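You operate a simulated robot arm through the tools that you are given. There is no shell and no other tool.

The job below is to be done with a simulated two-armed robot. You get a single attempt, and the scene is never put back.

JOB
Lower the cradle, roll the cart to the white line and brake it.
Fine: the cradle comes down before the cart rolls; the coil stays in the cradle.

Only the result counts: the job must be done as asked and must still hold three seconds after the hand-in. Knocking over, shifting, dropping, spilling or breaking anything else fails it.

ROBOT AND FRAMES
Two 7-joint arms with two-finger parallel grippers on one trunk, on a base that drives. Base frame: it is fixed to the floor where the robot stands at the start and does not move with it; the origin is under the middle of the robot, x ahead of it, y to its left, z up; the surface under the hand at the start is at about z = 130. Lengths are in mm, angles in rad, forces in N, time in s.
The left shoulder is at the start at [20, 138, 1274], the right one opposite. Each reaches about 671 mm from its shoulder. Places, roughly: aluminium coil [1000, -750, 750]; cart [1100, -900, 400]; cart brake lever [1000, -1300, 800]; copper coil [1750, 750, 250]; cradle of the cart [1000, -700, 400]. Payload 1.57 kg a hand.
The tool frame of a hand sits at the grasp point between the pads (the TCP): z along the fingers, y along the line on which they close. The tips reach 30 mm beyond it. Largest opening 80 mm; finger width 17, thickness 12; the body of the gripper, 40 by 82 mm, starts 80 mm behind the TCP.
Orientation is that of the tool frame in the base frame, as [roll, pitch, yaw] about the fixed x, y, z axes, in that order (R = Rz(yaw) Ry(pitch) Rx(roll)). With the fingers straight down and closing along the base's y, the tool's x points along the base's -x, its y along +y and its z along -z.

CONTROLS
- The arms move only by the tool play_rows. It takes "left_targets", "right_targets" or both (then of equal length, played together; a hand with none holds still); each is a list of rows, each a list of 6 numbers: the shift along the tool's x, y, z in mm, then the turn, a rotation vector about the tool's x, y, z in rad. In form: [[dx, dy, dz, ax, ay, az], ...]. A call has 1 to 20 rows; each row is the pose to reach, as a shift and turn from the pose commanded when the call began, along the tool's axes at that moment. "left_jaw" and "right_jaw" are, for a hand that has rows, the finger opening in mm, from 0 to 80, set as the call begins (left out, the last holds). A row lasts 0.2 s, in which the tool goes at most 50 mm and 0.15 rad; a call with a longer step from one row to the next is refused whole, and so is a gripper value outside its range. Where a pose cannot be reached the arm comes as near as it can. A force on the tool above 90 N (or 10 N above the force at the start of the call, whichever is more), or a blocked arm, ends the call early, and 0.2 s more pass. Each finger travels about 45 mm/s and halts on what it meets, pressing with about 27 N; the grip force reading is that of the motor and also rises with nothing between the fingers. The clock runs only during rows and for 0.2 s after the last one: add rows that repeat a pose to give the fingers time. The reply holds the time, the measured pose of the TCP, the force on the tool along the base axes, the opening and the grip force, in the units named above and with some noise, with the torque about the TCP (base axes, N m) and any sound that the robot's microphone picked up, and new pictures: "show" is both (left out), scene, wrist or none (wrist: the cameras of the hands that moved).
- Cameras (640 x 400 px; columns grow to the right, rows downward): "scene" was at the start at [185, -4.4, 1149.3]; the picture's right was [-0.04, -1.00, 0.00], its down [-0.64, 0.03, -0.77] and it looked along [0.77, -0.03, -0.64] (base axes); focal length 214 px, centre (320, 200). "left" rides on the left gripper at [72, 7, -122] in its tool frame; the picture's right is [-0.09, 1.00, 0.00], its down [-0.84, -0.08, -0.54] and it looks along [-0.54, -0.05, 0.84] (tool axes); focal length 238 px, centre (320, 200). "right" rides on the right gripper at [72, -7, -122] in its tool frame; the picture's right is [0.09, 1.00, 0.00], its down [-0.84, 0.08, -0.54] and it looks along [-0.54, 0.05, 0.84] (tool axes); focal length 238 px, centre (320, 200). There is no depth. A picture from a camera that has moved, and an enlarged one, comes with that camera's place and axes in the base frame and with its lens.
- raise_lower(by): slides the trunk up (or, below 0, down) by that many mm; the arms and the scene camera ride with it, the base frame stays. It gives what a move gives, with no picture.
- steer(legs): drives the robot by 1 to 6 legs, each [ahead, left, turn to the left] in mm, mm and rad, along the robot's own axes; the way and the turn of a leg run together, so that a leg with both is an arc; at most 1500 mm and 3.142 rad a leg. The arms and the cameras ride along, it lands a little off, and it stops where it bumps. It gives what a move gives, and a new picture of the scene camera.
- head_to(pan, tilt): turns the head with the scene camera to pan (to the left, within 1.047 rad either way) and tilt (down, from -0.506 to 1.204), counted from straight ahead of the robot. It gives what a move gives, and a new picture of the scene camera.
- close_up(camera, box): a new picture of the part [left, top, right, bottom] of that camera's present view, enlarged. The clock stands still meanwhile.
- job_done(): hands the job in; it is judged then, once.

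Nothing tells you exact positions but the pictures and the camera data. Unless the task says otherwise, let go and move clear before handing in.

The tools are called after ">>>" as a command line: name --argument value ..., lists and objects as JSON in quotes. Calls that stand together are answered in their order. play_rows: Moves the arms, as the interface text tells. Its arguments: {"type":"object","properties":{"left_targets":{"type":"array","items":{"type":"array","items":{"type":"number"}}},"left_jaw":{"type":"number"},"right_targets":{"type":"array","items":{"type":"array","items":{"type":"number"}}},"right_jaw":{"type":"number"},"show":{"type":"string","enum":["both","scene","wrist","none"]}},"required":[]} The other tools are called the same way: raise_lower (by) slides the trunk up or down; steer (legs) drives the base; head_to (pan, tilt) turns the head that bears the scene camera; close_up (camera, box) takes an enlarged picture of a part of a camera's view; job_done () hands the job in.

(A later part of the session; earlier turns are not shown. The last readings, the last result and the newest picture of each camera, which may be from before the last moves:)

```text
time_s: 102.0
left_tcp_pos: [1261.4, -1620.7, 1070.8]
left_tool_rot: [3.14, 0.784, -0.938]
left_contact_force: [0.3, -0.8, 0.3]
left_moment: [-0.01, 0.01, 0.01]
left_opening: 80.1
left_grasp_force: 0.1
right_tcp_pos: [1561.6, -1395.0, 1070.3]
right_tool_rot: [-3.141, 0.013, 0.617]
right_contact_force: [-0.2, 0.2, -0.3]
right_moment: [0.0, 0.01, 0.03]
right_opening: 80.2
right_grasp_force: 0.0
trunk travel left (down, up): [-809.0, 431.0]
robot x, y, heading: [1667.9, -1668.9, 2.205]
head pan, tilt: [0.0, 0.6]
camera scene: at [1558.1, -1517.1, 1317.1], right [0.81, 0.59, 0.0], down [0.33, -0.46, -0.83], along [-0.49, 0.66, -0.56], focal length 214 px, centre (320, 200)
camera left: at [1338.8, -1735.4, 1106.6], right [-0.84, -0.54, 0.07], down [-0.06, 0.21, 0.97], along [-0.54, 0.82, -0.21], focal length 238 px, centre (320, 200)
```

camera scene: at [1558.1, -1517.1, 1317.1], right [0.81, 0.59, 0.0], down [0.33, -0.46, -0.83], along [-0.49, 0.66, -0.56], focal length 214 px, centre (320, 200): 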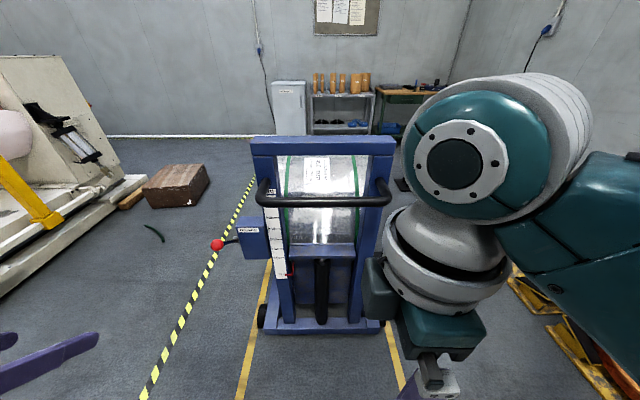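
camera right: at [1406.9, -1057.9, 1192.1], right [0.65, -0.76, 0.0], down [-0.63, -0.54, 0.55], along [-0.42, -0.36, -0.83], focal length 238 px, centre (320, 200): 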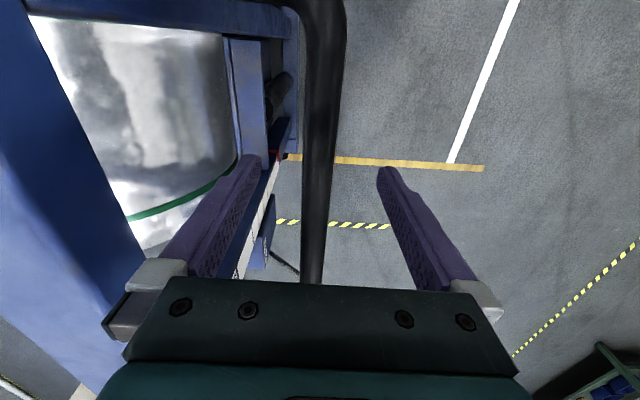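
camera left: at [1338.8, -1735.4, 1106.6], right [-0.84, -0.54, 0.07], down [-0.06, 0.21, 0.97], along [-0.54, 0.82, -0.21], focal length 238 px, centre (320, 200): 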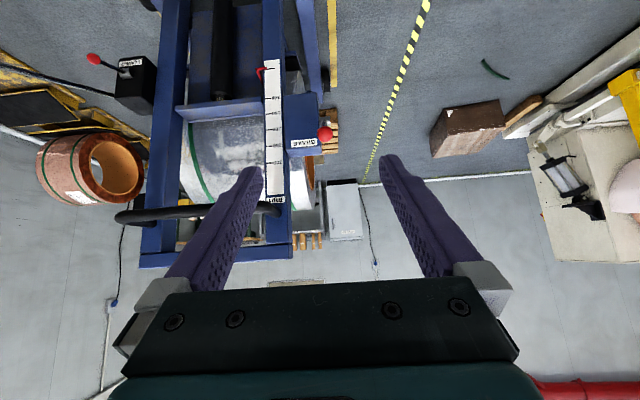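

The left hand is aligned with the brake knob's line (both at about 300 mm left of me). I'll swing the right hand outwards so it can't touch the handle, then lower the trunk to knob height.

>>> play_rows --right_targets '[[30, 0, 0, 0, 0, 0], [60, 0, 0, 0, 0, 0], [90, 0, 0, 0, 0, 0], [120, 0, 0, 0, 0, 0], [150, 0, 0, 0, 0, 0], [180, 0, 0, 0, 0, 0], [180, 0, 0, 0, 0, 0]]' --show "none"

>>> raise_lower --by -223

>>> steer --legs '[[200, 0, 0]]'

>>> close_up --camera "left" --box '[0, 0, 640, 400]'

```text
time_s: 103.6
left_tcp_pos: [1261.3, -1621.1, 1071.5]
left_tool_rot: [-3.141, 0.782, -0.935]
left_contact_force: [0.0, 0.3, 0.0]
left_moment: [0.02, 0.05, 0.03]
left_opening: 80.0
left_grasp_force: 0.0
right_tcp_pos: [1708.7, -1291.0, 1068.7]
right_tool_rot: [-3.141, 0.014, 0.616]
right_contact_force: [-0.1, -1.5, 0.5]
right_moment: [0.01, -0.02, 0.03]
right_opening: 79.9
right_grasp_force: 0.1
trunk travel left (down, up): [-809.0, 431.0]
robot x, y, heading: [1671.5, -1669.8, 2.203]
head pan, tilt: [0.0, 0.6]
```

```text
time_s: 105.9
left_tcp_pos: [1260.4, -1620.7, 847.8]
left_tool_rot: [-3.141, 0.784, -0.936]
left_contact_force: [0.1, -0.6, -0.4]
left_moment: [0.0, -0.01, 0.0]
left_opening: 80.0
left_grasp_force: 0.0
right_tcp_pos: [1707.7, -1291.1, 844.6]
right_tool_rot: [3.14, 0.013, 0.615]
right_contact_force: [1.1, 0.6, 0.2]
right_moment: [0.02, -0.02, -0.01]
right_opening: 79.9
right_grasp_force: 0.1
trunk travel left (down, up): [-586.0, 654.0]
robot x, y, heading: [1675.8, -1669.8, 2.203]
head pan, tilt: [0.0, 0.6]
```

```text
time_s: 107.5
left_tcp_pos: [1142.9, -1458.9, 848.1]
left_tool_rot: [3.141, 0.782, -0.939]
left_contact_force: [0.7, -0.2, 0.5]
left_moment: [-0.01, 0.04, 0.02]
left_opening: 80.0
left_grasp_force: 0.0
right_tcp_pos: [1591.2, -1130.3, 845.1]
right_tool_rot: [-3.141, 0.013, 0.614]
right_contact_force: [0.0, 0.5, -0.8]
right_moment: [0.02, 0.02, -0.02]
right_opening: 79.9
right_grasp_force: 0.1
trunk travel left (down, up): [-586.0, 654.0]
robot x, y, heading: [1551.1, -1506.8, 2.202]
head pan, tilt: [0.0, 0.6]
camera scene: at [1440.3, -1355.9, 1094.1], right [0.81, 0.59, 0.0], down [0.33, -0.46, -0.83], along [-0.49, 0.67, -0.56], focal length 214 px, centre (320, 200)
```

scene: 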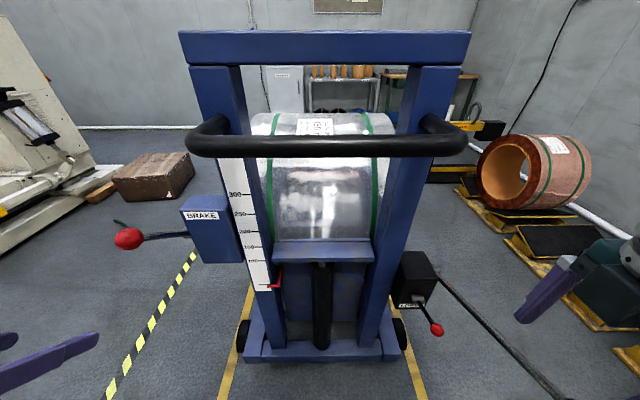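

```text
1.00 times, centred on (320, 200) of left (not enlarged: the box is as wide or as high as the picture)
camera zoom: at [1220.6, -1573.6, 883.7], right [-0.84, -0.54, 0.07], down [-0.06, 0.22, 0.97], along [-0.54, 0.82, -0.21], focal length 238 px, centre (320, 200)
```

zoom: 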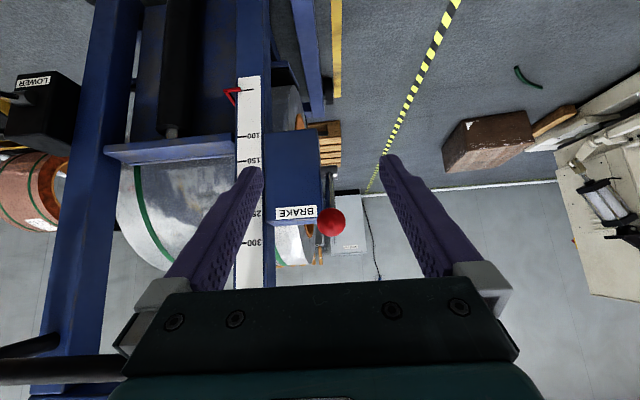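

The knob is 158 mm straight ahead of the left TCP and level with it. I'll drive 85 mm and then reach the rest with the arm.

>>> steer --legs '[[85, 3, 0]]'

>>> close_up --camera "left" --box '[0, 0, 640, 400]'

```text
time_s: 108.6
left_tcp_pos: [1089.2, -1392.7, 848.7]
left_tool_rot: [-3.141, 0.783, -0.939]
left_contact_force: [0.0, -0.9, 0.3]
left_moment: [-0.02, 0.01, 0.0]
left_opening: 80.0
left_grasp_force: 0.0
right_tcp_pos: [1537.0, -1065.4, 845.5]
right_tool_rot: [3.141, 0.013, 0.616]
right_contact_force: [0.0, -0.4, 0.9]
right_moment: [-0.02, -0.01, 0.02]
right_opening: 79.9
right_grasp_force: 0.0
trunk travel left (down, up): [-586.0, 654.0]
robot x, y, heading: [1503.9, -1439.6, 2.202]
head pan, tilt: [0.0, 0.6]
camera scene: at [1387.7, -1289.7, 1094.1], right [0.81, 0.59, 0.0], down [0.33, -0.46, -0.83], along [-0.49, 0.67, -0.56], focal length 214 px, centre (320, 200)
```

scene: 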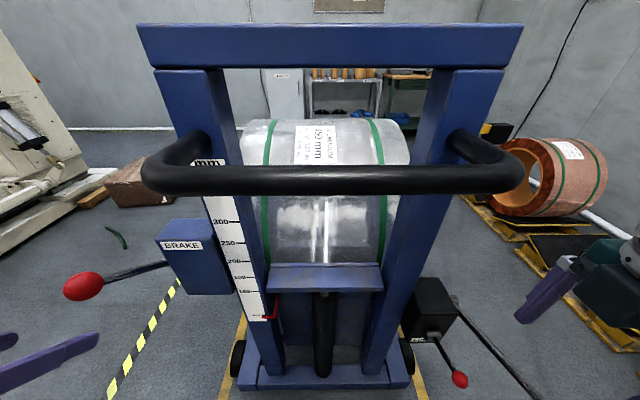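

```text
1.00 times, centred on (320, 200) of left (not enlarged: the box is as wide or as high as the picture)
camera zoom: at [1168.4, -1507.8, 883.7], right [-0.84, -0.54, 0.07], down [-0.06, 0.22, 0.97], along [-0.54, 0.82, -0.21], focal length 238 px, centre (320, 200)
```

zoom: 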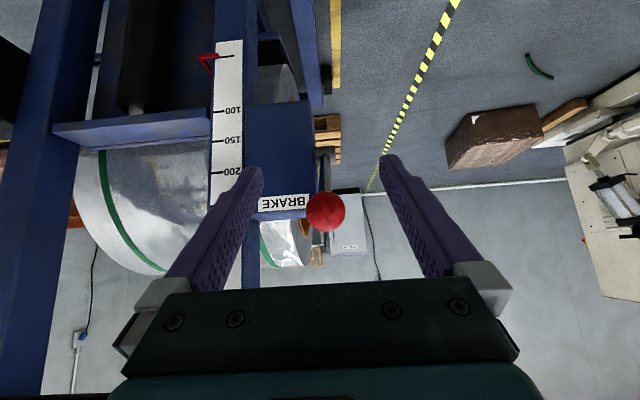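

The knob is 73 mm ahead. I'll move the open left jaws around it.

>>> play_rows --left_targets '[[-13, -0.4, 13, 0, 0, 0], [-26, -0.8, 26, 0, 0, 0], [-39, -1.2, 39, 0, 0, 0], [-51.5, -1.7, 51.5, 0, 0, 0], [-51.5, -1.7, 51.5, 0, 0, 0]]'

>>> close_up --camera "scene" --box '[20, 180, 300, 380]'

```text
time_s: 109.8
left_tcp_pos: [1050.0, -1335.7, 847.3]
left_tool_rot: [-3.141, 0.781, -0.937]
left_contact_force: [-0.7, 0.0, 0.7]
left_moment: [0.0, 0.05, 0.0]
left_opening: 80.1
left_grasp_force: 0.2
right_tcp_pos: [1537.6, -1064.7, 844.4]
right_tool_rot: [3.14, 0.014, 0.616]
right_contact_force: [0.5, 0.2, -0.6]
right_moment: [0.03, 0.02, -0.05]
right_opening: 80.0
right_grasp_force: 0.0
trunk travel left (down, up): [-586.0, 654.0]
robot x, y, heading: [1500.2, -1440.9, 2.207]
head pan, tilt: [0.0, 0.6]
camera scene: at [1387.8, -1289.9, 1094.0], right [0.81, 0.59, 0.0], down [0.33, -0.46, -0.83], along [-0.49, 0.67, -0.56], focal length 214 px, centre (320, 200)
camera left: at [1127.4, -1448.4, 884.0], right [-0.84, -0.54, 0.07], down [-0.06, 0.22, 0.97], along [-0.54, 0.82, -0.21], focal length 238 px, centre (320, 200)
```

scene: 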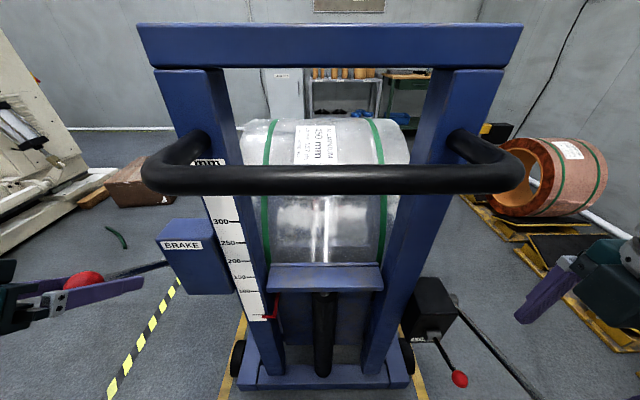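
left: 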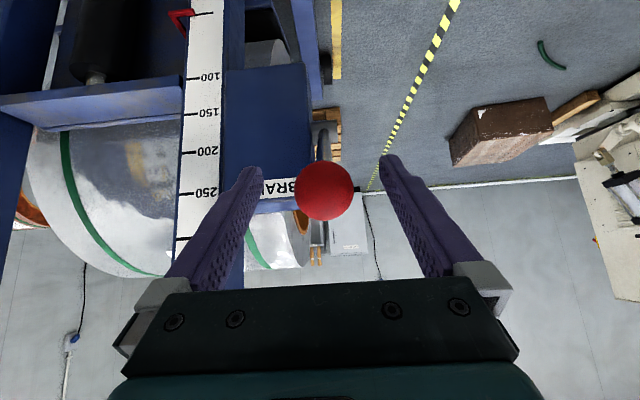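

```text
2.00 times, centred on (160, 280) of scene
camera zoom: at [1387.8, -1289.9, 1094.0], right [0.81, 0.59, 0.0], down [0.33, -0.46, -0.83], along [-0.49, 0.67, -0.56], focal length 429 px, centre (640, 40)
```

zoom: 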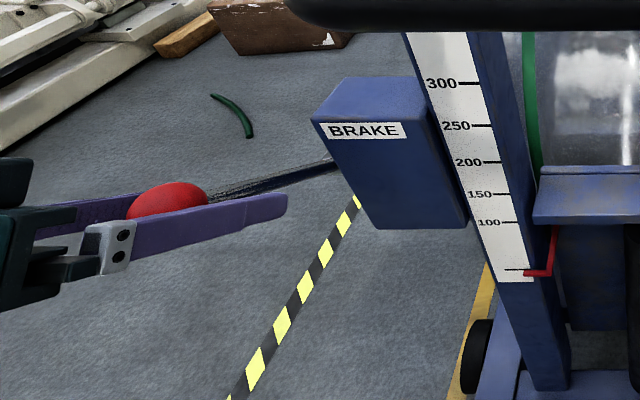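

The knob is at the TCP. I'll close on it.

>>> play_rows --left_targets '[[0, 0, 0, 0, 0, 0], [0, 0, 0, 0, 0, 0], [0, 0, 0, 0, 0, 0], [0, 0, 0, 0, 0, 0], [0, 0, 0, 0, 0, 0]]' --left_jaw 28 --show "wrist"

```text
time_s: 111.0
left_tcp_pos: [1048.2, -1335.6, 849.0]
left_tool_rot: [3.137, 0.782, -0.939]
left_contact_force: [-8.2, -2.7, -5.1]
left_moment: [-0.06, 0.04, 0.13]
left_opening: 35.4
left_grasp_force: 34.3
right_tcp_pos: [1536.1, -1065.9, 845.0]
right_tool_rot: [3.14, 0.015, 0.615]
right_contact_force: [-0.4, -0.6, 0.8]
right_moment: [-0.01, 0.01, -0.01]
right_opening: 80.0
right_grasp_force: 0.1
trunk travel left (down, up): [-586.0, 654.0]
robot x, y, heading: [1499.3, -1445.4, 2.203]
head pan, tilt: [0.0, 0.6]
camera left: at [1126.0, -1449.6, 884.2], right [-0.84, -0.54, 0.07], down [-0.06, 0.22, 0.97], along [-0.54, 0.81, -0.22], focal length 238 px, centre (320, 200)
```

left: 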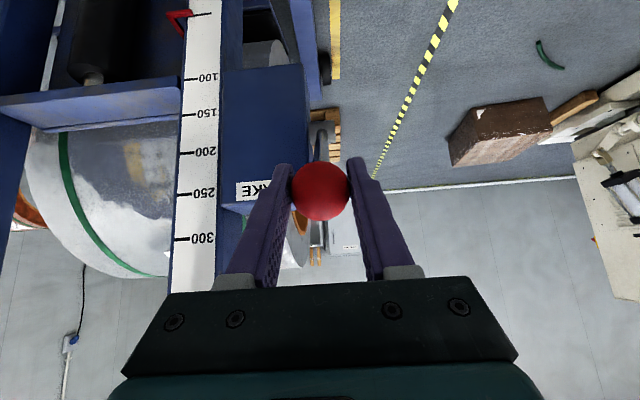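

I have the brake knob (35 mm). I'll ease it up and back along its arc by about 5° first and watch the force.

>>> play_rows --left_targets '[[-7, 0, -0.5, 0, 0, 0], [-14.3, 0, -1, 0, 0, 0], [-14.3, 0, -1, 0, 0, 0]]' --show "wrist"

```text
time_s: 111.8
left_tcp_pos: [1046.8, -1335.0, 852.0]
left_tool_rot: [3.14, 0.758, -0.933]
left_contact_force: [-5.0, -13.3, -33.4]
left_moment: [-0.08, -0.1, 0.03]
left_opening: 35.6
left_grasp_force: 42.7
right_tcp_pos: [1540.4, -1068.1, 842.7]
right_tool_rot: [3.137, 0.015, 0.616]
right_contact_force: [0.6, 0.2, 0.1]
right_moment: [-0.02, 0.03, -0.02]
right_opening: 80.2
right_grasp_force: 0.0
trunk travel left (down, up): [-586.0, 654.0]
robot x, y, heading: [1505.1, -1440.4, 2.205]
head pan, tilt: [0.0, 0.6]
camera left: at [1125.2, -1448.0, 890.6], right [-0.84, -0.54, 0.06], down [-0.08, 0.24, 0.97], along [-0.54, 0.81, -0.24], focal length 238 px, centre (320, 200)
```

left: 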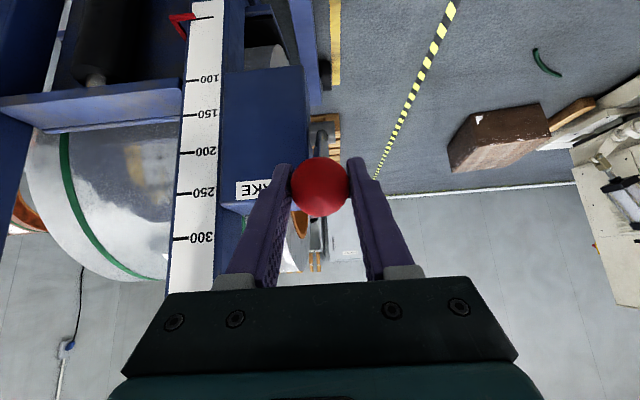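

It resists with about 30 N and hardly moves that way. I'll return to neutral and test the other direction (down/forward).

>>> play_rows --left_targets '[[7, 0, 0.5, 0, 0, 0], [14.3, 0, 1, 0, 0, 0], [21, 0, 2, 0, 0, 0], [28.5, 0, 3.1, 0, 0, 0], [28.5, 0, 3.1, 0, 0, 0]]' --show "wrist"

```text
time_s: 113.0
left_tcp_pos: [1052.3, -1342.8, 838.1]
left_tool_rot: [3.14, 0.79, -0.94]
left_contact_force: [2.4, -7.6, 16.3]
left_moment: [0.81, 0.67, -0.03]
left_opening: 35.9
left_grasp_force: 42.5
right_tcp_pos: [1535.9, -1066.1, 845.6]
right_tool_rot: [3.141, 0.014, 0.617]
right_contact_force: [-0.3, -0.7, -1.0]
right_moment: [0.03, 0.01, 0.01]
right_opening: 79.8
right_grasp_force: 0.1
trunk travel left (down, up): [-586.0, 654.0]
robot x, y, heading: [1499.7, -1442.5, 2.203]
head pan, tilt: [0.0, 0.6]
camera left: at [1129.9, -1455.3, 872.9], right [-0.84, -0.54, 0.07], down [-0.06, 0.21, 0.98], along [-0.54, 0.82, -0.21], focal length 238 px, centre (320, 200)
```

left: 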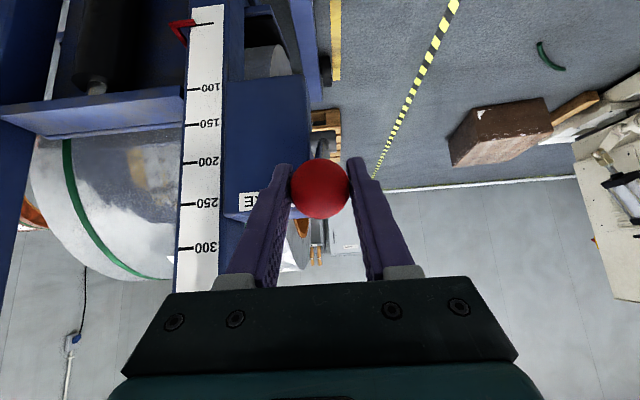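

That direction works: the knob came down about 11 mm with the grip intact. I'll continue along the arc, turning the hand with the lever so the grip doesn't fight it.

>>> play_rows --left_targets '[[0, 0, 0, 0, -0.087, 0], [7, 0, 1.7, 0, -0.131, 0], [14, 0, 3.4, 0, -0.175, 0], [21, 0, 5.7, 0, -0.218, 0], [27.6, 0, 8.1, 0, -0.262, 0], [27.6, 0, 8.1, 0, -0.262, 0]]' --show "wrist"

```text
time_s: 114.4
left_tcp_pos: [1061.2, -1354.6, 811.0]
left_tool_rot: [3.137, 1.042, -0.941]
left_contact_force: [-7.2, -1.3, -8.6]
left_moment: [-0.84, -0.6, -0.04]
left_opening: 35.3
left_grasp_force: 42.0
right_tcp_pos: [1536.4, -1065.9, 845.2]
right_tool_rot: [3.14, 0.015, 0.617]
right_contact_force: [0.1, -0.1, 0.6]
right_moment: [-0.02, 0.01, 0.04]
right_opening: 80.0
right_grasp_force: 0.1
trunk travel left (down, up): [-586.0, 654.0]
robot x, y, heading: [1498.5, -1441.2, 2.206]
head pan, tilt: [0.0, 0.6]
camera left: at [1142.2, -1471.6, 810.1], right [-0.83, -0.55, 0.08], down [0.09, 0.01, 1.0], along [-0.55, 0.83, 0.04], focal length 238 px, centre (320, 200)
```

left: 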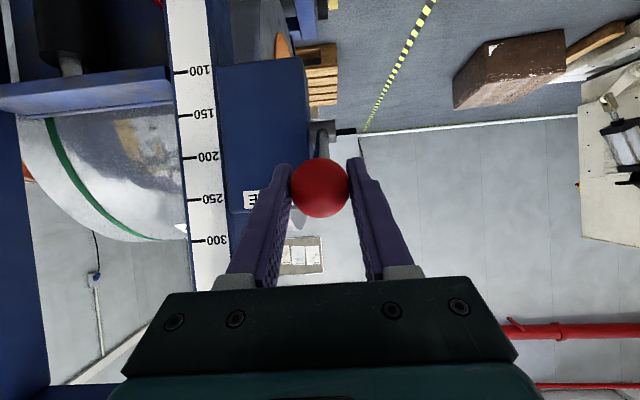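

The lever follows smoothly with little force. I'll continue down the arc.

>>> play_rows --left_targets '[[7, 0, 1, 0, -0.044, 0], [14.3, 0, 2.1, 0, -0.087, 0], [21.3, 0, 3.7, 0, -0.131, 0], [28.3, 0, 5.5, 0, -0.175, 0], [35, 0, 7.7, 0, -0.218, 0], [41.9, 0, 10.1, 0, -0.262, 0], [41.9, 0, 10.1, 0, -0.262, 0]]'

>>> close_up --camera "scene" --box '[20, 180, 300, 380]'

```text
time_s: 116.0
left_tcp_pos: [1069.1, -1365.3, 770.0]
left_tool_rot: [3.137, 1.308, -0.941]
left_contact_force: [-1.8, -5.4, -2.3]
left_moment: [-0.12, 0.13, -0.12]
left_opening: 35.4
left_grasp_force: 42.7
right_tcp_pos: [1536.9, -1066.7, 845.1]
right_tool_rot: [3.14, 0.014, 0.617]
right_contact_force: [0.3, -0.2, 0.7]
right_moment: [-0.03, -0.01, 0.02]
right_opening: 79.9
right_grasp_force: 0.1
trunk travel left (down, up): [-586.0, 654.0]
robot x, y, heading: [1500.8, -1437.2, 2.209]
head pan, tilt: [0.0, 0.6]
camera scene: at [1387.5, -1290.9, 1093.8], right [0.81, 0.59, 0.0], down [0.33, -0.46, -0.82], along [-0.49, 0.66, -0.57], focal length 214 px, centre (320, 200)
camera left: at [1146.8, -1477.9, 732.1], right [-0.82, -0.57, 0.09], down [0.24, -0.2, 0.95], along [-0.52, 0.8, 0.3], focal length 238 px, centre (320, 200)
```

scene: 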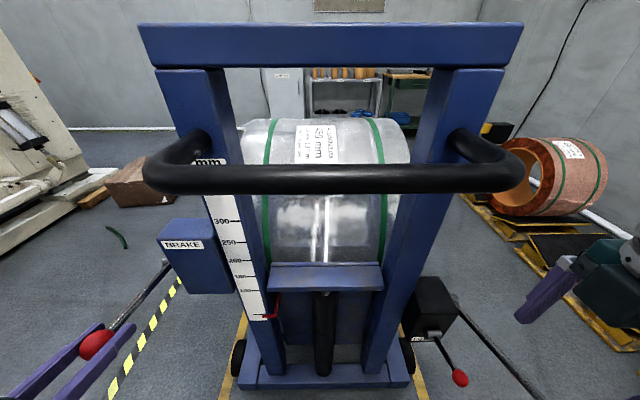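
left: 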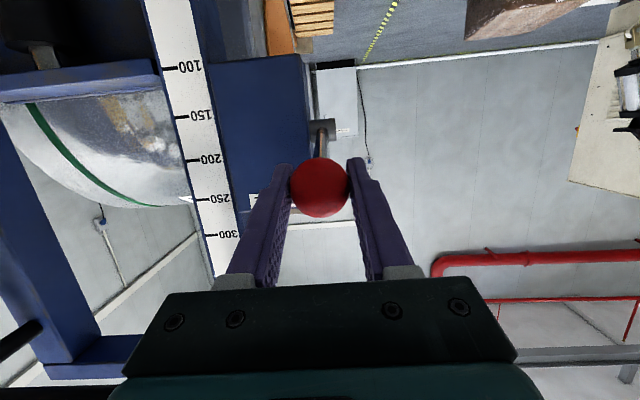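

```text
2.00 times, centred on (160, 280) of scene
camera zoom: at [1387.5, -1290.9, 1093.8], right [0.81, 0.59, 0.0], down [0.33, -0.46, -0.82], along [-0.49, 0.66, -0.57], focal length 429 px, centre (640, 40)
```

zoom: 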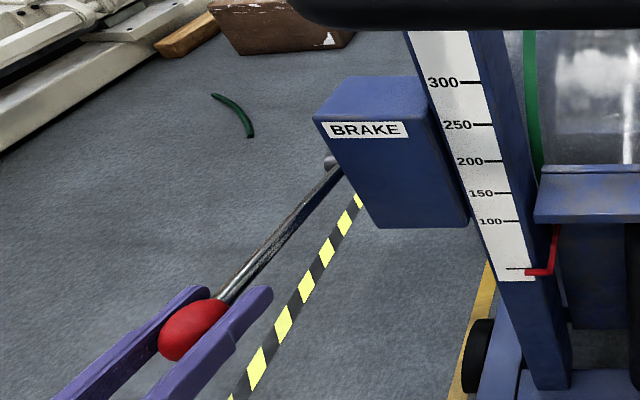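

The lever is nearly horizontal now and still free. I'll go on in small steps until I feel its end stop.

>>> play_rows --left_targets '[[7, 0, 1, 0, -0.044, 0], [14.3, 0, 2.1, 0, -0.087, 0], [21.3, 0, 3.7, 0, -0.131, 0], [28.2, 0, 5.5, 0, -0.175, 0], [28.2, 0, 5.5, 0, -0.175, 0]]' --show "wrist"

```text
time_s: 117.2
left_tcp_pos: [1070.5, -1366.4, 749.6]
left_tool_rot: [3.104, 1.478, -0.971]
left_contact_force: [-13.2, -3.8, -9.1]
left_moment: [-0.94, -0.75, 0.06]
left_opening: 35.5
left_grasp_force: 42.3
left hand out of reach, approached as far as the arm can: row 4, 5
right_tcp_pos: [1536.0, -1066.0, 843.5]
right_tool_rot: [3.141, 0.015, 0.618]
right_contact_force: [0.3, 0.2, 0.0]
right_moment: [0.03, -0.02, 0.0]
right_opening: 79.7
right_grasp_force: 0.0
trunk travel left (down, up): [-586.0, 654.0]
robot x, y, heading: [1500.9, -1441.0, 2.208]
head pan, tilt: [0.0, 0.6]
camera left: at [1143.7, -1473.1, 689.1], right [-0.81, -0.58, 0.1], down [0.34, -0.32, 0.88], along [-0.49, 0.74, 0.46], focal length 238 px, centre (320, 200)
```

left: 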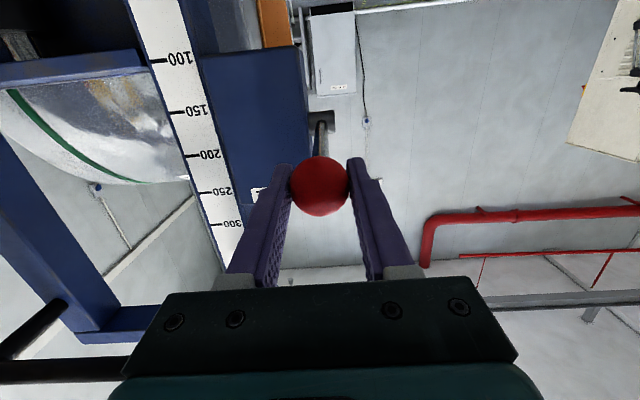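

The arm is at its reach limit with the lever about horizontal. I'll keep holding the knob and slide the trunk down 30 mm to carry it further.

>>> raise_lower --by -30

>>> close_up --camera "left" --box '[0, 0, 640, 400]'

>>> close_up --camera "scene" --box '[20, 160, 340, 400]'

```text
time_s: 118.0
left_tcp_pos: [1070.1, -1365.3, 721.7]
left_tool_rot: [3.099, 1.483, -0.979]
left_contact_force: [-10.9, -6.9, 4.2]
left_moment: [0.94, 0.68, -0.05]
left_opening: 35.4
left_grasp_force: 42.7
right_tcp_pos: [1534.0, -1065.5, 813.5]
right_tool_rot: [3.141, 0.015, 0.616]
right_contact_force: [-0.4, -0.6, -0.3]
right_moment: [-0.05, 0.0, -0.02]
right_opening: 80.2
right_grasp_force: 0.1
trunk travel left (down, up): [-556.0, 684.0]
robot x, y, heading: [1502.2, -1440.7, 2.207]
head pan, tilt: [0.0, 0.6]
```

```text
1.00 times, centred on (320, 200) of left (not enlarged: the box is as wide or as high as the picture)
camera zoom: at [1142.1, -1471.5, 660.1], right [-0.81, -0.58, 0.1], down [0.34, -0.33, 0.88], along [-0.48, 0.74, 0.47], focal length 238 px, centre (320, 200)
```

zoom: 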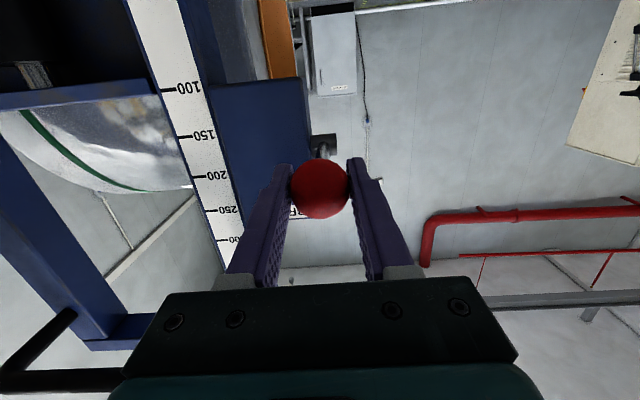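

```text
1.67 times, centred on (180, 280) of scene
camera zoom: at [1385.3, -1290.9, 1064.1], right [0.81, 0.59, 0.0], down [0.33, -0.46, -0.83], along [-0.49, 0.66, -0.56], focal length 358 px, centre (553, 67)
```

zoom: 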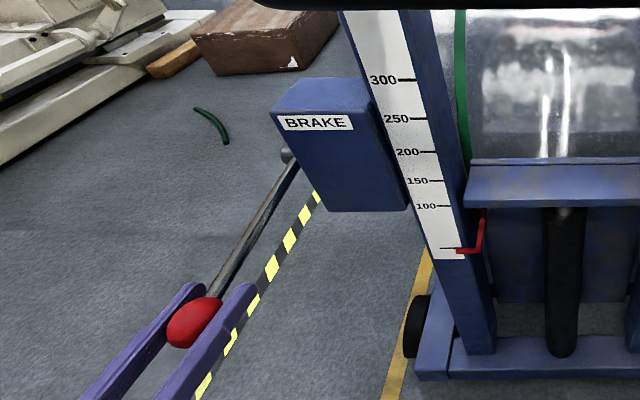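

The lever is now below horizontal with only a few newtons. I'll go another 40 mm.

>>> raise_lower --by -35

>>> close_up --camera "left" --box '[0, 0, 640, 400]'

>>> close_up --camera "scene" --box '[20, 160, 340, 400]'

```text
time_s: 118.7
left_tcp_pos: [1072.0, -1365.6, 683.7]
left_tool_rot: [3.111, 1.479, -0.967]
left_contact_force: [-11.4, -3.9, -3.0]
left_moment: [0.03, -0.05, 0.01]
left_opening: 38.0
left_grasp_force: 5.3
right_tcp_pos: [1535.8, -1064.9, 779.5]
right_tool_rot: [-3.14, 0.015, 0.616]
right_contact_force: [1.0, -0.6, 0.4]
right_moment: [-0.01, -0.02, -0.04]
right_opening: 80.2
right_grasp_force: 0.0
trunk travel left (down, up): [-521.0, 719.0]
robot x, y, heading: [1500.2, -1443.3, 2.202]
head pan, tilt: [0.0, 0.6]
```

```text
1.00 times, centred on (320, 200) of left (not enlarged: the box is as wide or as high as the picture)
camera zoom: at [1144.0, -1472.4, 624.0], right [-0.81, -0.58, 0.09], down [0.34, -0.33, 0.88], along [-0.48, 0.74, 0.46], focal length 238 px, centre (320, 200)
```

zoom: 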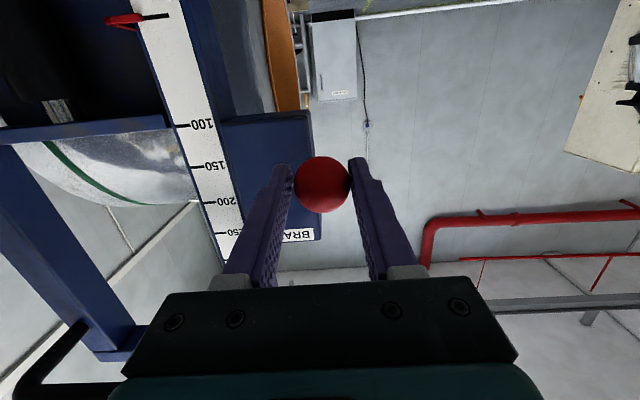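

```text
1.67 times, centred on (180, 280) of scene
camera zoom: at [1385.7, -1290.8, 1029.0], right [0.81, 0.59, 0.0], down [0.33, -0.46, -0.83], along [-0.49, 0.66, -0.56], focal length 358 px, centre (553, 67)
```

zoom: 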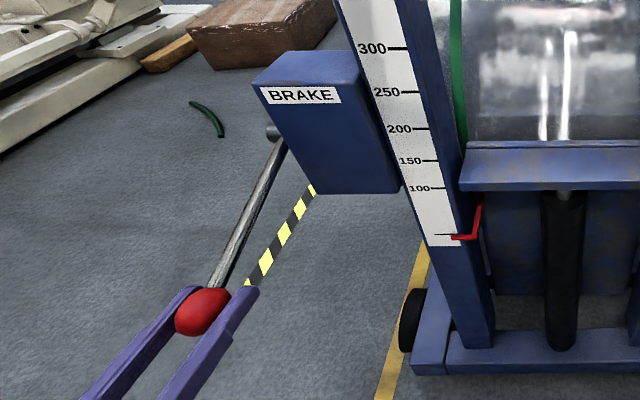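

The lever keeps following, about 20° below horizontal now. I'll go a bit further down to find its stop.

>>> raise_lower --by -30

>>> close_up --camera "left" --box '[0, 0, 640, 400]'

>>> close_up --camera "scene" --box '[20, 160, 340, 400]'

```text
time_s: 119.5
left_tcp_pos: [1070.7, -1365.5, 654.0]
left_tool_rot: [3.108, 1.482, -0.972]
left_contact_force: [-10.4, -3.6, -0.9]
left_moment: [0.01, -0.08, 0.15]
left_opening: 37.5
left_grasp_force: 5.2
right_tcp_pos: [1534.9, -1066.0, 749.6]
right_tool_rot: [-3.141, 0.015, 0.614]
right_contact_force: [0.0, -0.9, -0.1]
right_moment: [-0.01, 0.01, -0.05]
right_opening: 79.9
right_grasp_force: 0.1
trunk travel left (down, up): [-491.0, 749.0]
robot x, y, heading: [1499.7, -1440.7, 2.204]
head pan, tilt: [0.0, 0.6]
```

```text
1.00 times, centred on (320, 200) of left (not enlarged: the box is as wide or as high as the picture)
camera zoom: at [1143.1, -1471.8, 594.4], right [-0.81, -0.58, 0.09], down [0.34, -0.33, 0.88], along [-0.48, 0.74, 0.46], focal length 238 px, centre (320, 200)
```

zoom: 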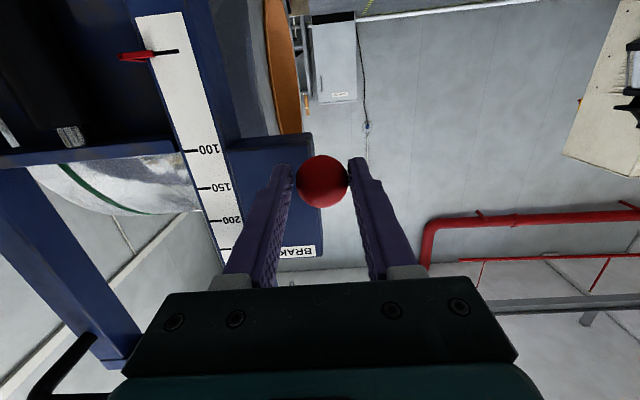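

```text
1.67 times, centred on (180, 280) of scene
camera zoom: at [1385.4, -1290.6, 999.1], right [0.81, 0.59, 0.0], down [0.33, -0.46, -0.83], along [-0.49, 0.66, -0.56], focal length 358 px, centre (553, 67)
```

zoom: 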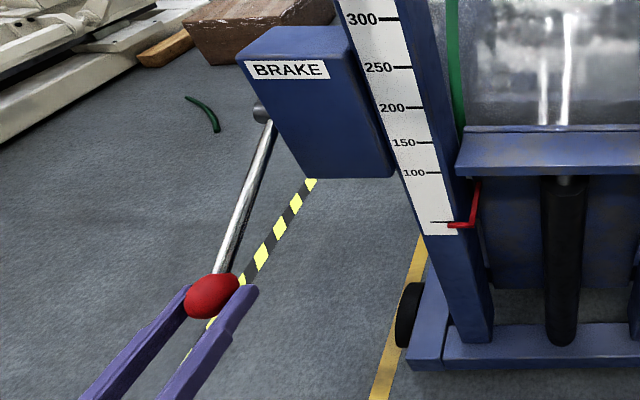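

Still moving, 34° below horizontal. I'll nudge the base 12 mm ahead to follow the arc and lower another 25 mm.

>>> steer --legs '[[14, 0, 0]]'

>>> raise_lower --by -25

>>> close_up --camera "scene" --box '[20, 160, 340, 400]'

>>> close_up --camera "left" --box '[0, 0, 640, 400]'

```text
time_s: 120.2
left_tcp_pos: [1063.6, -1354.5, 654.7]
left_tool_rot: [3.104, 1.483, -0.975]
left_contact_force: [-10.6, -5.4, -2.7]
left_moment: [-0.08, -0.07, 0.06]
left_opening: 37.8
left_grasp_force: 5.4
right_tcp_pos: [1528.1, -1056.3, 749.7]
right_tool_rot: [3.14, 0.016, 0.617]
right_contact_force: [-0.2, 0.0, -1.1]
right_moment: [-0.01, -0.02, 0.02]
right_opening: 79.9
right_grasp_force: 0.0
trunk travel left (down, up): [-491.0, 749.0]
robot x, y, heading: [1492.7, -1429.9, 2.208]
head pan, tilt: [0.0, 0.6]
camera scene: at [1377.6, -1280.0, 999.1], right [0.81, 0.59, 0.0], down [0.33, -0.46, -0.83], along [-0.49, 0.66, -0.56], focal length 214 px, centre (320, 200)
```

scene: 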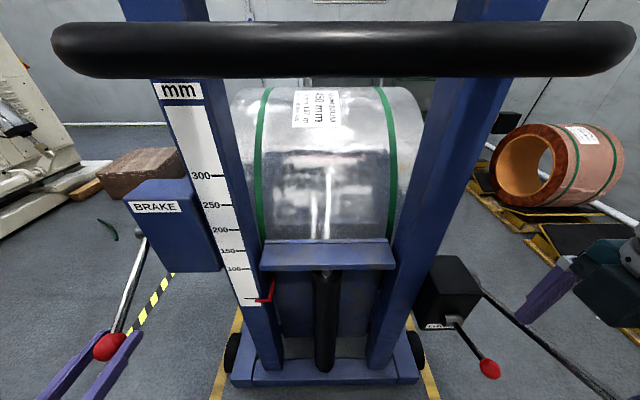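

```text
time_s: 121.0
left_tcp_pos: [1066.8, -1353.2, 629.3]
left_tool_rot: [3.133, 1.482, -0.945]
left_contact_force: [0.5, -1.1, -0.1]
left_moment: [0.0, -0.02, -0.03]
left_opening: 28.2
left_grasp_force: 0.1
right_tcp_pos: [1529.4, -1054.3, 724.2]
right_tool_rot: [3.139, 0.016, 0.616]
right_contact_force: [0.0, -0.4, 0.1]
right_moment: [0.01, -0.02, 0.0]
right_opening: 80.1
right_grasp_force: 0.1
trunk travel left (down, up): [-466.0, 774.0]
robot x, y, heading: [1489.3, -1433.7, 2.201]
head pan, tilt: [0.0, 0.6]
```

```text
1.67 times, centred on (180, 280) of scene
camera zoom: at [1379.4, -1278.8, 974.0], right [0.81, 0.59, 0.0], down [0.33, -0.46, -0.83], along [-0.49, 0.67, -0.56], focal length 358 px, centre (553, 67)
```

zoom: 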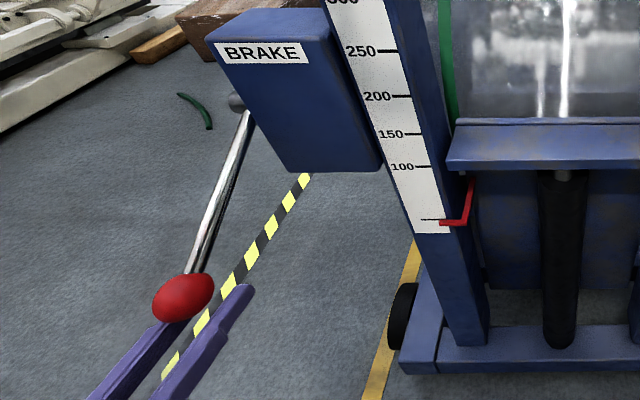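

```text
1.00 times, centred on (320, 200) of left (not enlarged: the box is as wide or as high as the picture)
camera zoom: at [1138.3, -1459.2, 568.6], right [-0.81, -0.58, 0.09], down [0.34, -0.33, 0.88], along [-0.48, 0.74, 0.46], focal length 238 px, centre (320, 200)
```

zoom: 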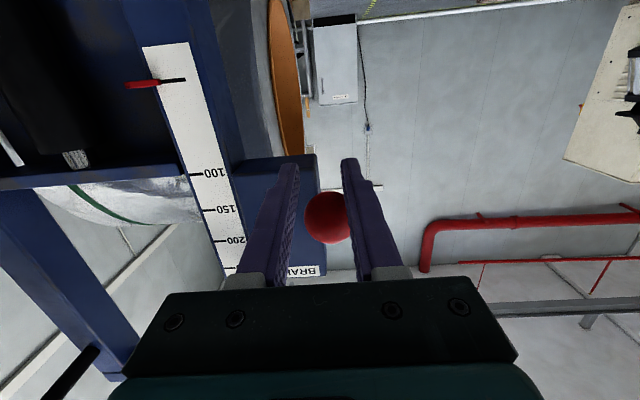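

The knob slipped out over the fingers at about 30° below horizontal, so that looks like the lever's lower end stop. I'll back off and look at the lever before testing the cart again.

>>> steer --legs '[[-330, 0, 0]]'

>>> close_up --camera "scene" --box '[160, 80, 480, 320]'

>>> raise_lower --by 343

```text
time_s: 123.1
left_tcp_pos: [1257.5, -1614.6, 628.5]
left_tool_rot: [3.135, 1.483, -0.94]
left_contact_force: [0.1, 0.1, 0.1]
left_moment: [0.0, -0.01, 0.0]
left_opening: 28.1
left_grasp_force: 0.0
right_tcp_pos: [1719.1, -1312.7, 725.2]
right_tool_rot: [3.139, 0.011, 0.619]
right_contact_force: [-0.7, -0.1, 0.0]
right_moment: [0.01, -0.02, -0.01]
right_opening: 80.3
right_grasp_force: 0.0
trunk travel left (down, up): [-466.0, 774.0]
robot x, y, heading: [1681.6, -1689.7, 2.207]
head pan, tilt: [0.0, 0.6]
camera scene: at [1570.4, -1538.8, 974.0], right [0.8, 0.6, 0.0], down [0.34, -0.45, -0.82], along [-0.49, 0.66, -0.57], focal length 214 px, centre (320, 200)
```

scene: 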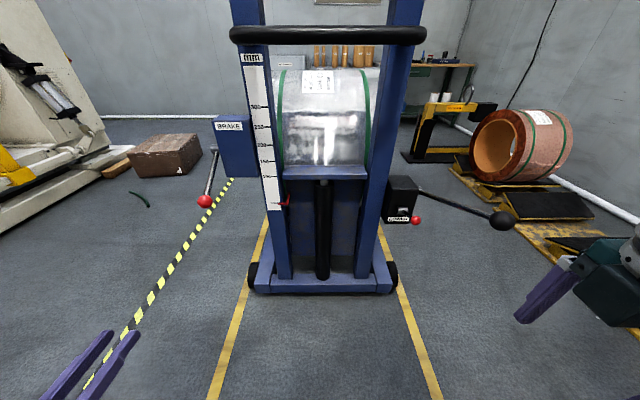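

```text
1.67 times, centred on (320, 200) of scene
camera zoom: at [1570.4, -1538.8, 974.0], right [0.8, 0.6, 0.0], down [0.34, -0.45, -0.82], along [-0.49, 0.66, -0.57], focal length 358 px, centre (320, 200)
```

zoom: 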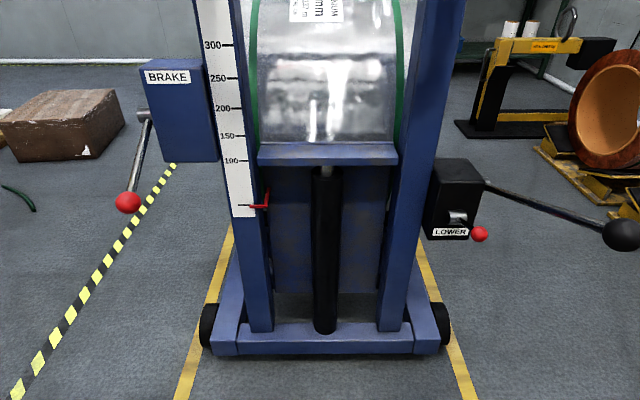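

```text
time_s: 126.5
left_tcp_pos: [1257.4, -1613.4, 972.5]
left_tool_rot: [3.134, 1.482, -0.941]
left_contact_force: [-1.1, 0.5, -0.3]
left_moment: [0.0, -0.01, 0.03]
left_opening: 27.9
left_grasp_force: 0.1
right_tcp_pos: [1718.7, -1312.7, 1068.3]
right_tool_rot: [3.141, 0.012, 0.62]
right_contact_force: [-0.6, -0.4, -0.3]
right_moment: [-0.01, -0.02, 0.02]
right_opening: 80.0
right_grasp_force: 0.0
trunk travel left (down, up): [-809.0, 431.0]
robot x, y, heading: [1681.6, -1691.0, 2.209]
head pan, tilt: [0.0, 0.6]
```

The brake lever stays down. Now I'll bring both hands back to the straddle-ready pose for the handle bar.

>>> play_rows --left_targets '[[-7.9, -8.6, -2, 0, 0.1345, 0], [-15.7, -17.3, -4, 0, 0.269, 0], [-23.6, -25.9, -6, 0, 0.4036, 0], [-31.4, -34.5, -8, 0, 0.538, 0], [-39.3, -43.2, -10, 0, 0.6727, 0], [-47.1, -51.8, -12, 0, 0.807, 0], [-55, -60.5, -14, 0, 0.9418, 0], [-62.8, -69, -16, 0, 1.076, 0], [-70.7, -77.7, -18, 0, 1.211, 0], [-78.5, -86.4, -20, 0, 1.345, 0], [-86.4, -95, -22, 0, 1.48, 0], [-86.4, -95, -22, 0, 1.48, 0]]' --right_targets '[[-16, -11, 0, 0, 0, 0], [-32, -22, 0, 0, 0, 0], [-48, -33, 0, 0, 0, 0], [-64, -44, 0, 0, 0, 0], [-80, -55, 0, 0, 0, 0], [-96, -66, 0, 0, 0, 0], [-112, -77, 0, 0, 0, 0], [-128, -88, 0, 0, 0, 0], [-144, -99, 0, 0, 0, 0], [-160, -110, 0, 0, 0, 0], [-174, -119, 0, 0, 0, 0], [-174, -119, 0, 0, 0, 0]]' --left_jaw 80 --show "none"

>>> play_rows --left_targets '[[-9, -10.6, -0.7, 0, 0, 0.143], [-18, -21.2, -1.4, 0, 0, 0.286], [-27.5, -32, -2.1, 0, 0, 0.429], [-36.7, -42.5, -2.9, 0, 0, 0.571], [-46, -53.2, -3.6, 0, 0, 0.714], [-55, -63.8, -4.3, 0, 0, 0.857], [-64.3, -74.5, -5, 0, 0, 1.0], [-73.5, -85, -5.8, 0, 0, 1.143], [-82.6, -95.7, -6.5, 0, 0, 1.286], [-91.8, -106.4, -7.2, 0, 0, 1.428], [-101, -117, -8, 0, 0, 1.571], [-101, -117, -8, 0, 0, 1.571]]'

```text
time_s: 129.1
left_tcp_pos: [1341.0, -1567.8, 1061.4]
left_tool_rot: [3.141, 0.0, -0.934]
left_contact_force: [0.1, 0.0, 0.2]
left_moment: [-0.02, 0.02, 0.03]
left_opening: 80.2
left_grasp_force: 0.1
right_tcp_pos: [1507.8, -1317.1, 1069.8]
right_tool_rot: [-3.14, 0.011, 0.621]
right_contact_force: [-0.1, -0.4, -0.5]
right_moment: [0.02, 0.01, 0.06]
right_opening: 80.0
right_grasp_force: 0.1
trunk travel left (down, up): [-809.0, 431.0]
robot x, y, heading: [1683.9, -1689.3, 2.207]
head pan, tilt: [0.0, 0.6]
```

```text
time_s: 131.7
left_tcp_pos: [1376.5, -1416.7, 1068.9]
left_tool_rot: [3.138, 0.0, -2.508]
left_contact_force: [-0.3, 0.5, -0.4]
left_moment: [0.02, -0.01, -0.01]
left_opening: 80.1
left_grasp_force: 0.1
right_tcp_pos: [1507.3, -1316.0, 1068.7]
right_tool_rot: [-3.141, 0.012, 0.619]
right_contact_force: [-0.8, 0.8, 0.1]
right_moment: [0.0, -0.02, 0.01]
right_opening: 79.9
right_grasp_force: 0.1
trunk travel left (down, up): [-809.0, 431.0]
robot x, y, heading: [1680.8, -1687.6, 2.204]
head pan, tilt: [0.0, 0.6]
camera scene: at [1570.3, -1538.6, 1317.1], right [0.8, 0.6, 0.0], down [0.34, -0.45, -0.83], along [-0.49, 0.66, -0.56], focal length 214 px, centre (320, 200)
camera left: at [1316.0, -1454.7, 1190.7], right [-0.52, 0.86, 0.0], down [0.72, 0.43, 0.54], along [0.46, 0.28, -0.84], focal length 238 px, centre (320, 200)
```

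scene: 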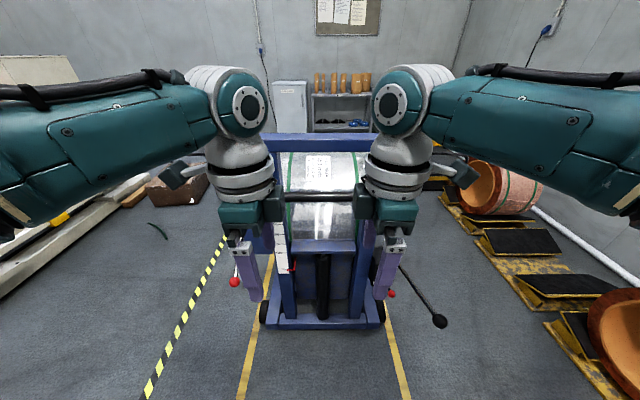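
left: 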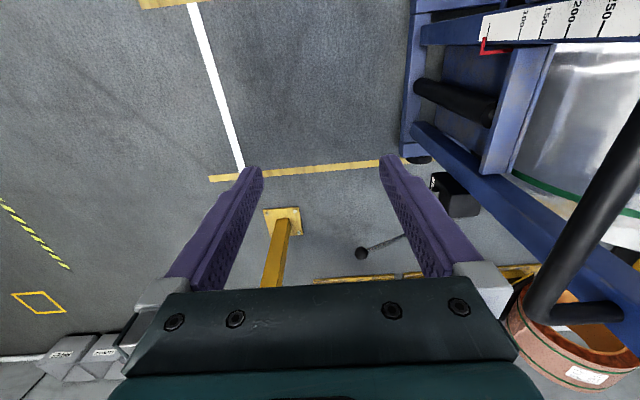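

Both hands are set. The earlier grasp spots are about 264 mm ahead; I'll drive there in two steps with a check.

>>> steer --legs '[[180, 0, 0]]'

>>> close_up --camera "right" --box '[0, 0, 640, 400]'

>>> close_up --camera "left" --box '[0, 0, 640, 400]'

```text
time_s: 133.2
left_tcp_pos: [1269.3, -1274.8, 1069.0]
left_tool_rot: [3.139, 0.001, -2.505]
left_contact_force: [-0.2, -0.5, 0.5]
left_moment: [-0.01, -0.05, 0.0]
left_opening: 80.0
left_grasp_force: 0.1
right_tcp_pos: [1403.1, -1172.8, 1069.8]
right_tool_rot: [3.14, 0.012, 0.619]
right_contact_force: [0.0, -0.6, 0.1]
right_moment: [0.01, 0.01, -0.03]
right_opening: 79.9
right_grasp_force: 0.1
trunk travel left (down, up): [-809.0, 431.0]
robot x, y, heading: [1576.2, -1545.0, 2.205]
head pan, tilt: [0.0, 0.6]
camera scene: at [1463.9, -1395.0, 1317.0], right [0.8, 0.6, 0.0], down [0.34, -0.45, -0.83], along [-0.49, 0.66, -0.56], focal length 214 px, centre (320, 200)
```

scene: 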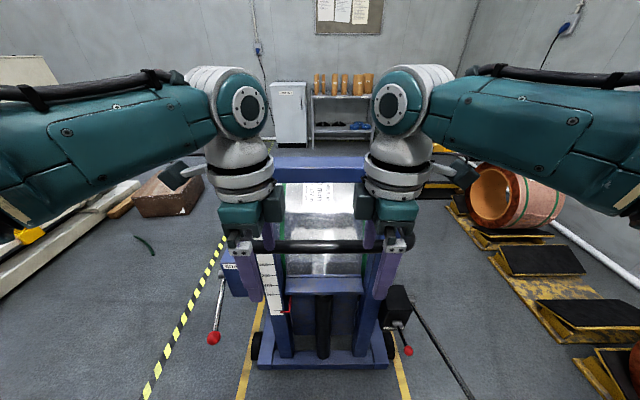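

```text
1.00 times, centred on (320, 200) of right (not enlarged: the box is as wide or as high as the picture)
camera zoom: at [1458.4, -1124.5, 1190.8], right [0.65, -0.76, 0.0], down [-0.63, -0.54, 0.55], along [-0.42, -0.36, -0.83], focal length 238 px, centre (320, 200)
```

zoom: 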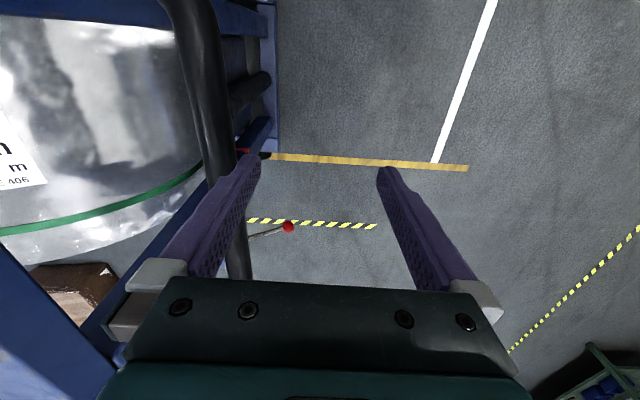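

```text
1.00 times, centred on (320, 200) of left (not enlarged: the box is as wide or as high as the picture)
camera zoom: at [1209.8, -1311.6, 1190.5], right [-0.52, 0.85, 0.0], down [0.72, 0.43, 0.54], along [0.46, 0.28, -0.84], focal length 238 px, centre (320, 200)
```

zoom: 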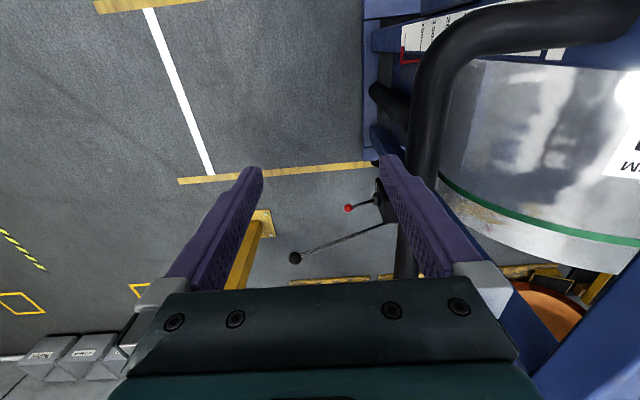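

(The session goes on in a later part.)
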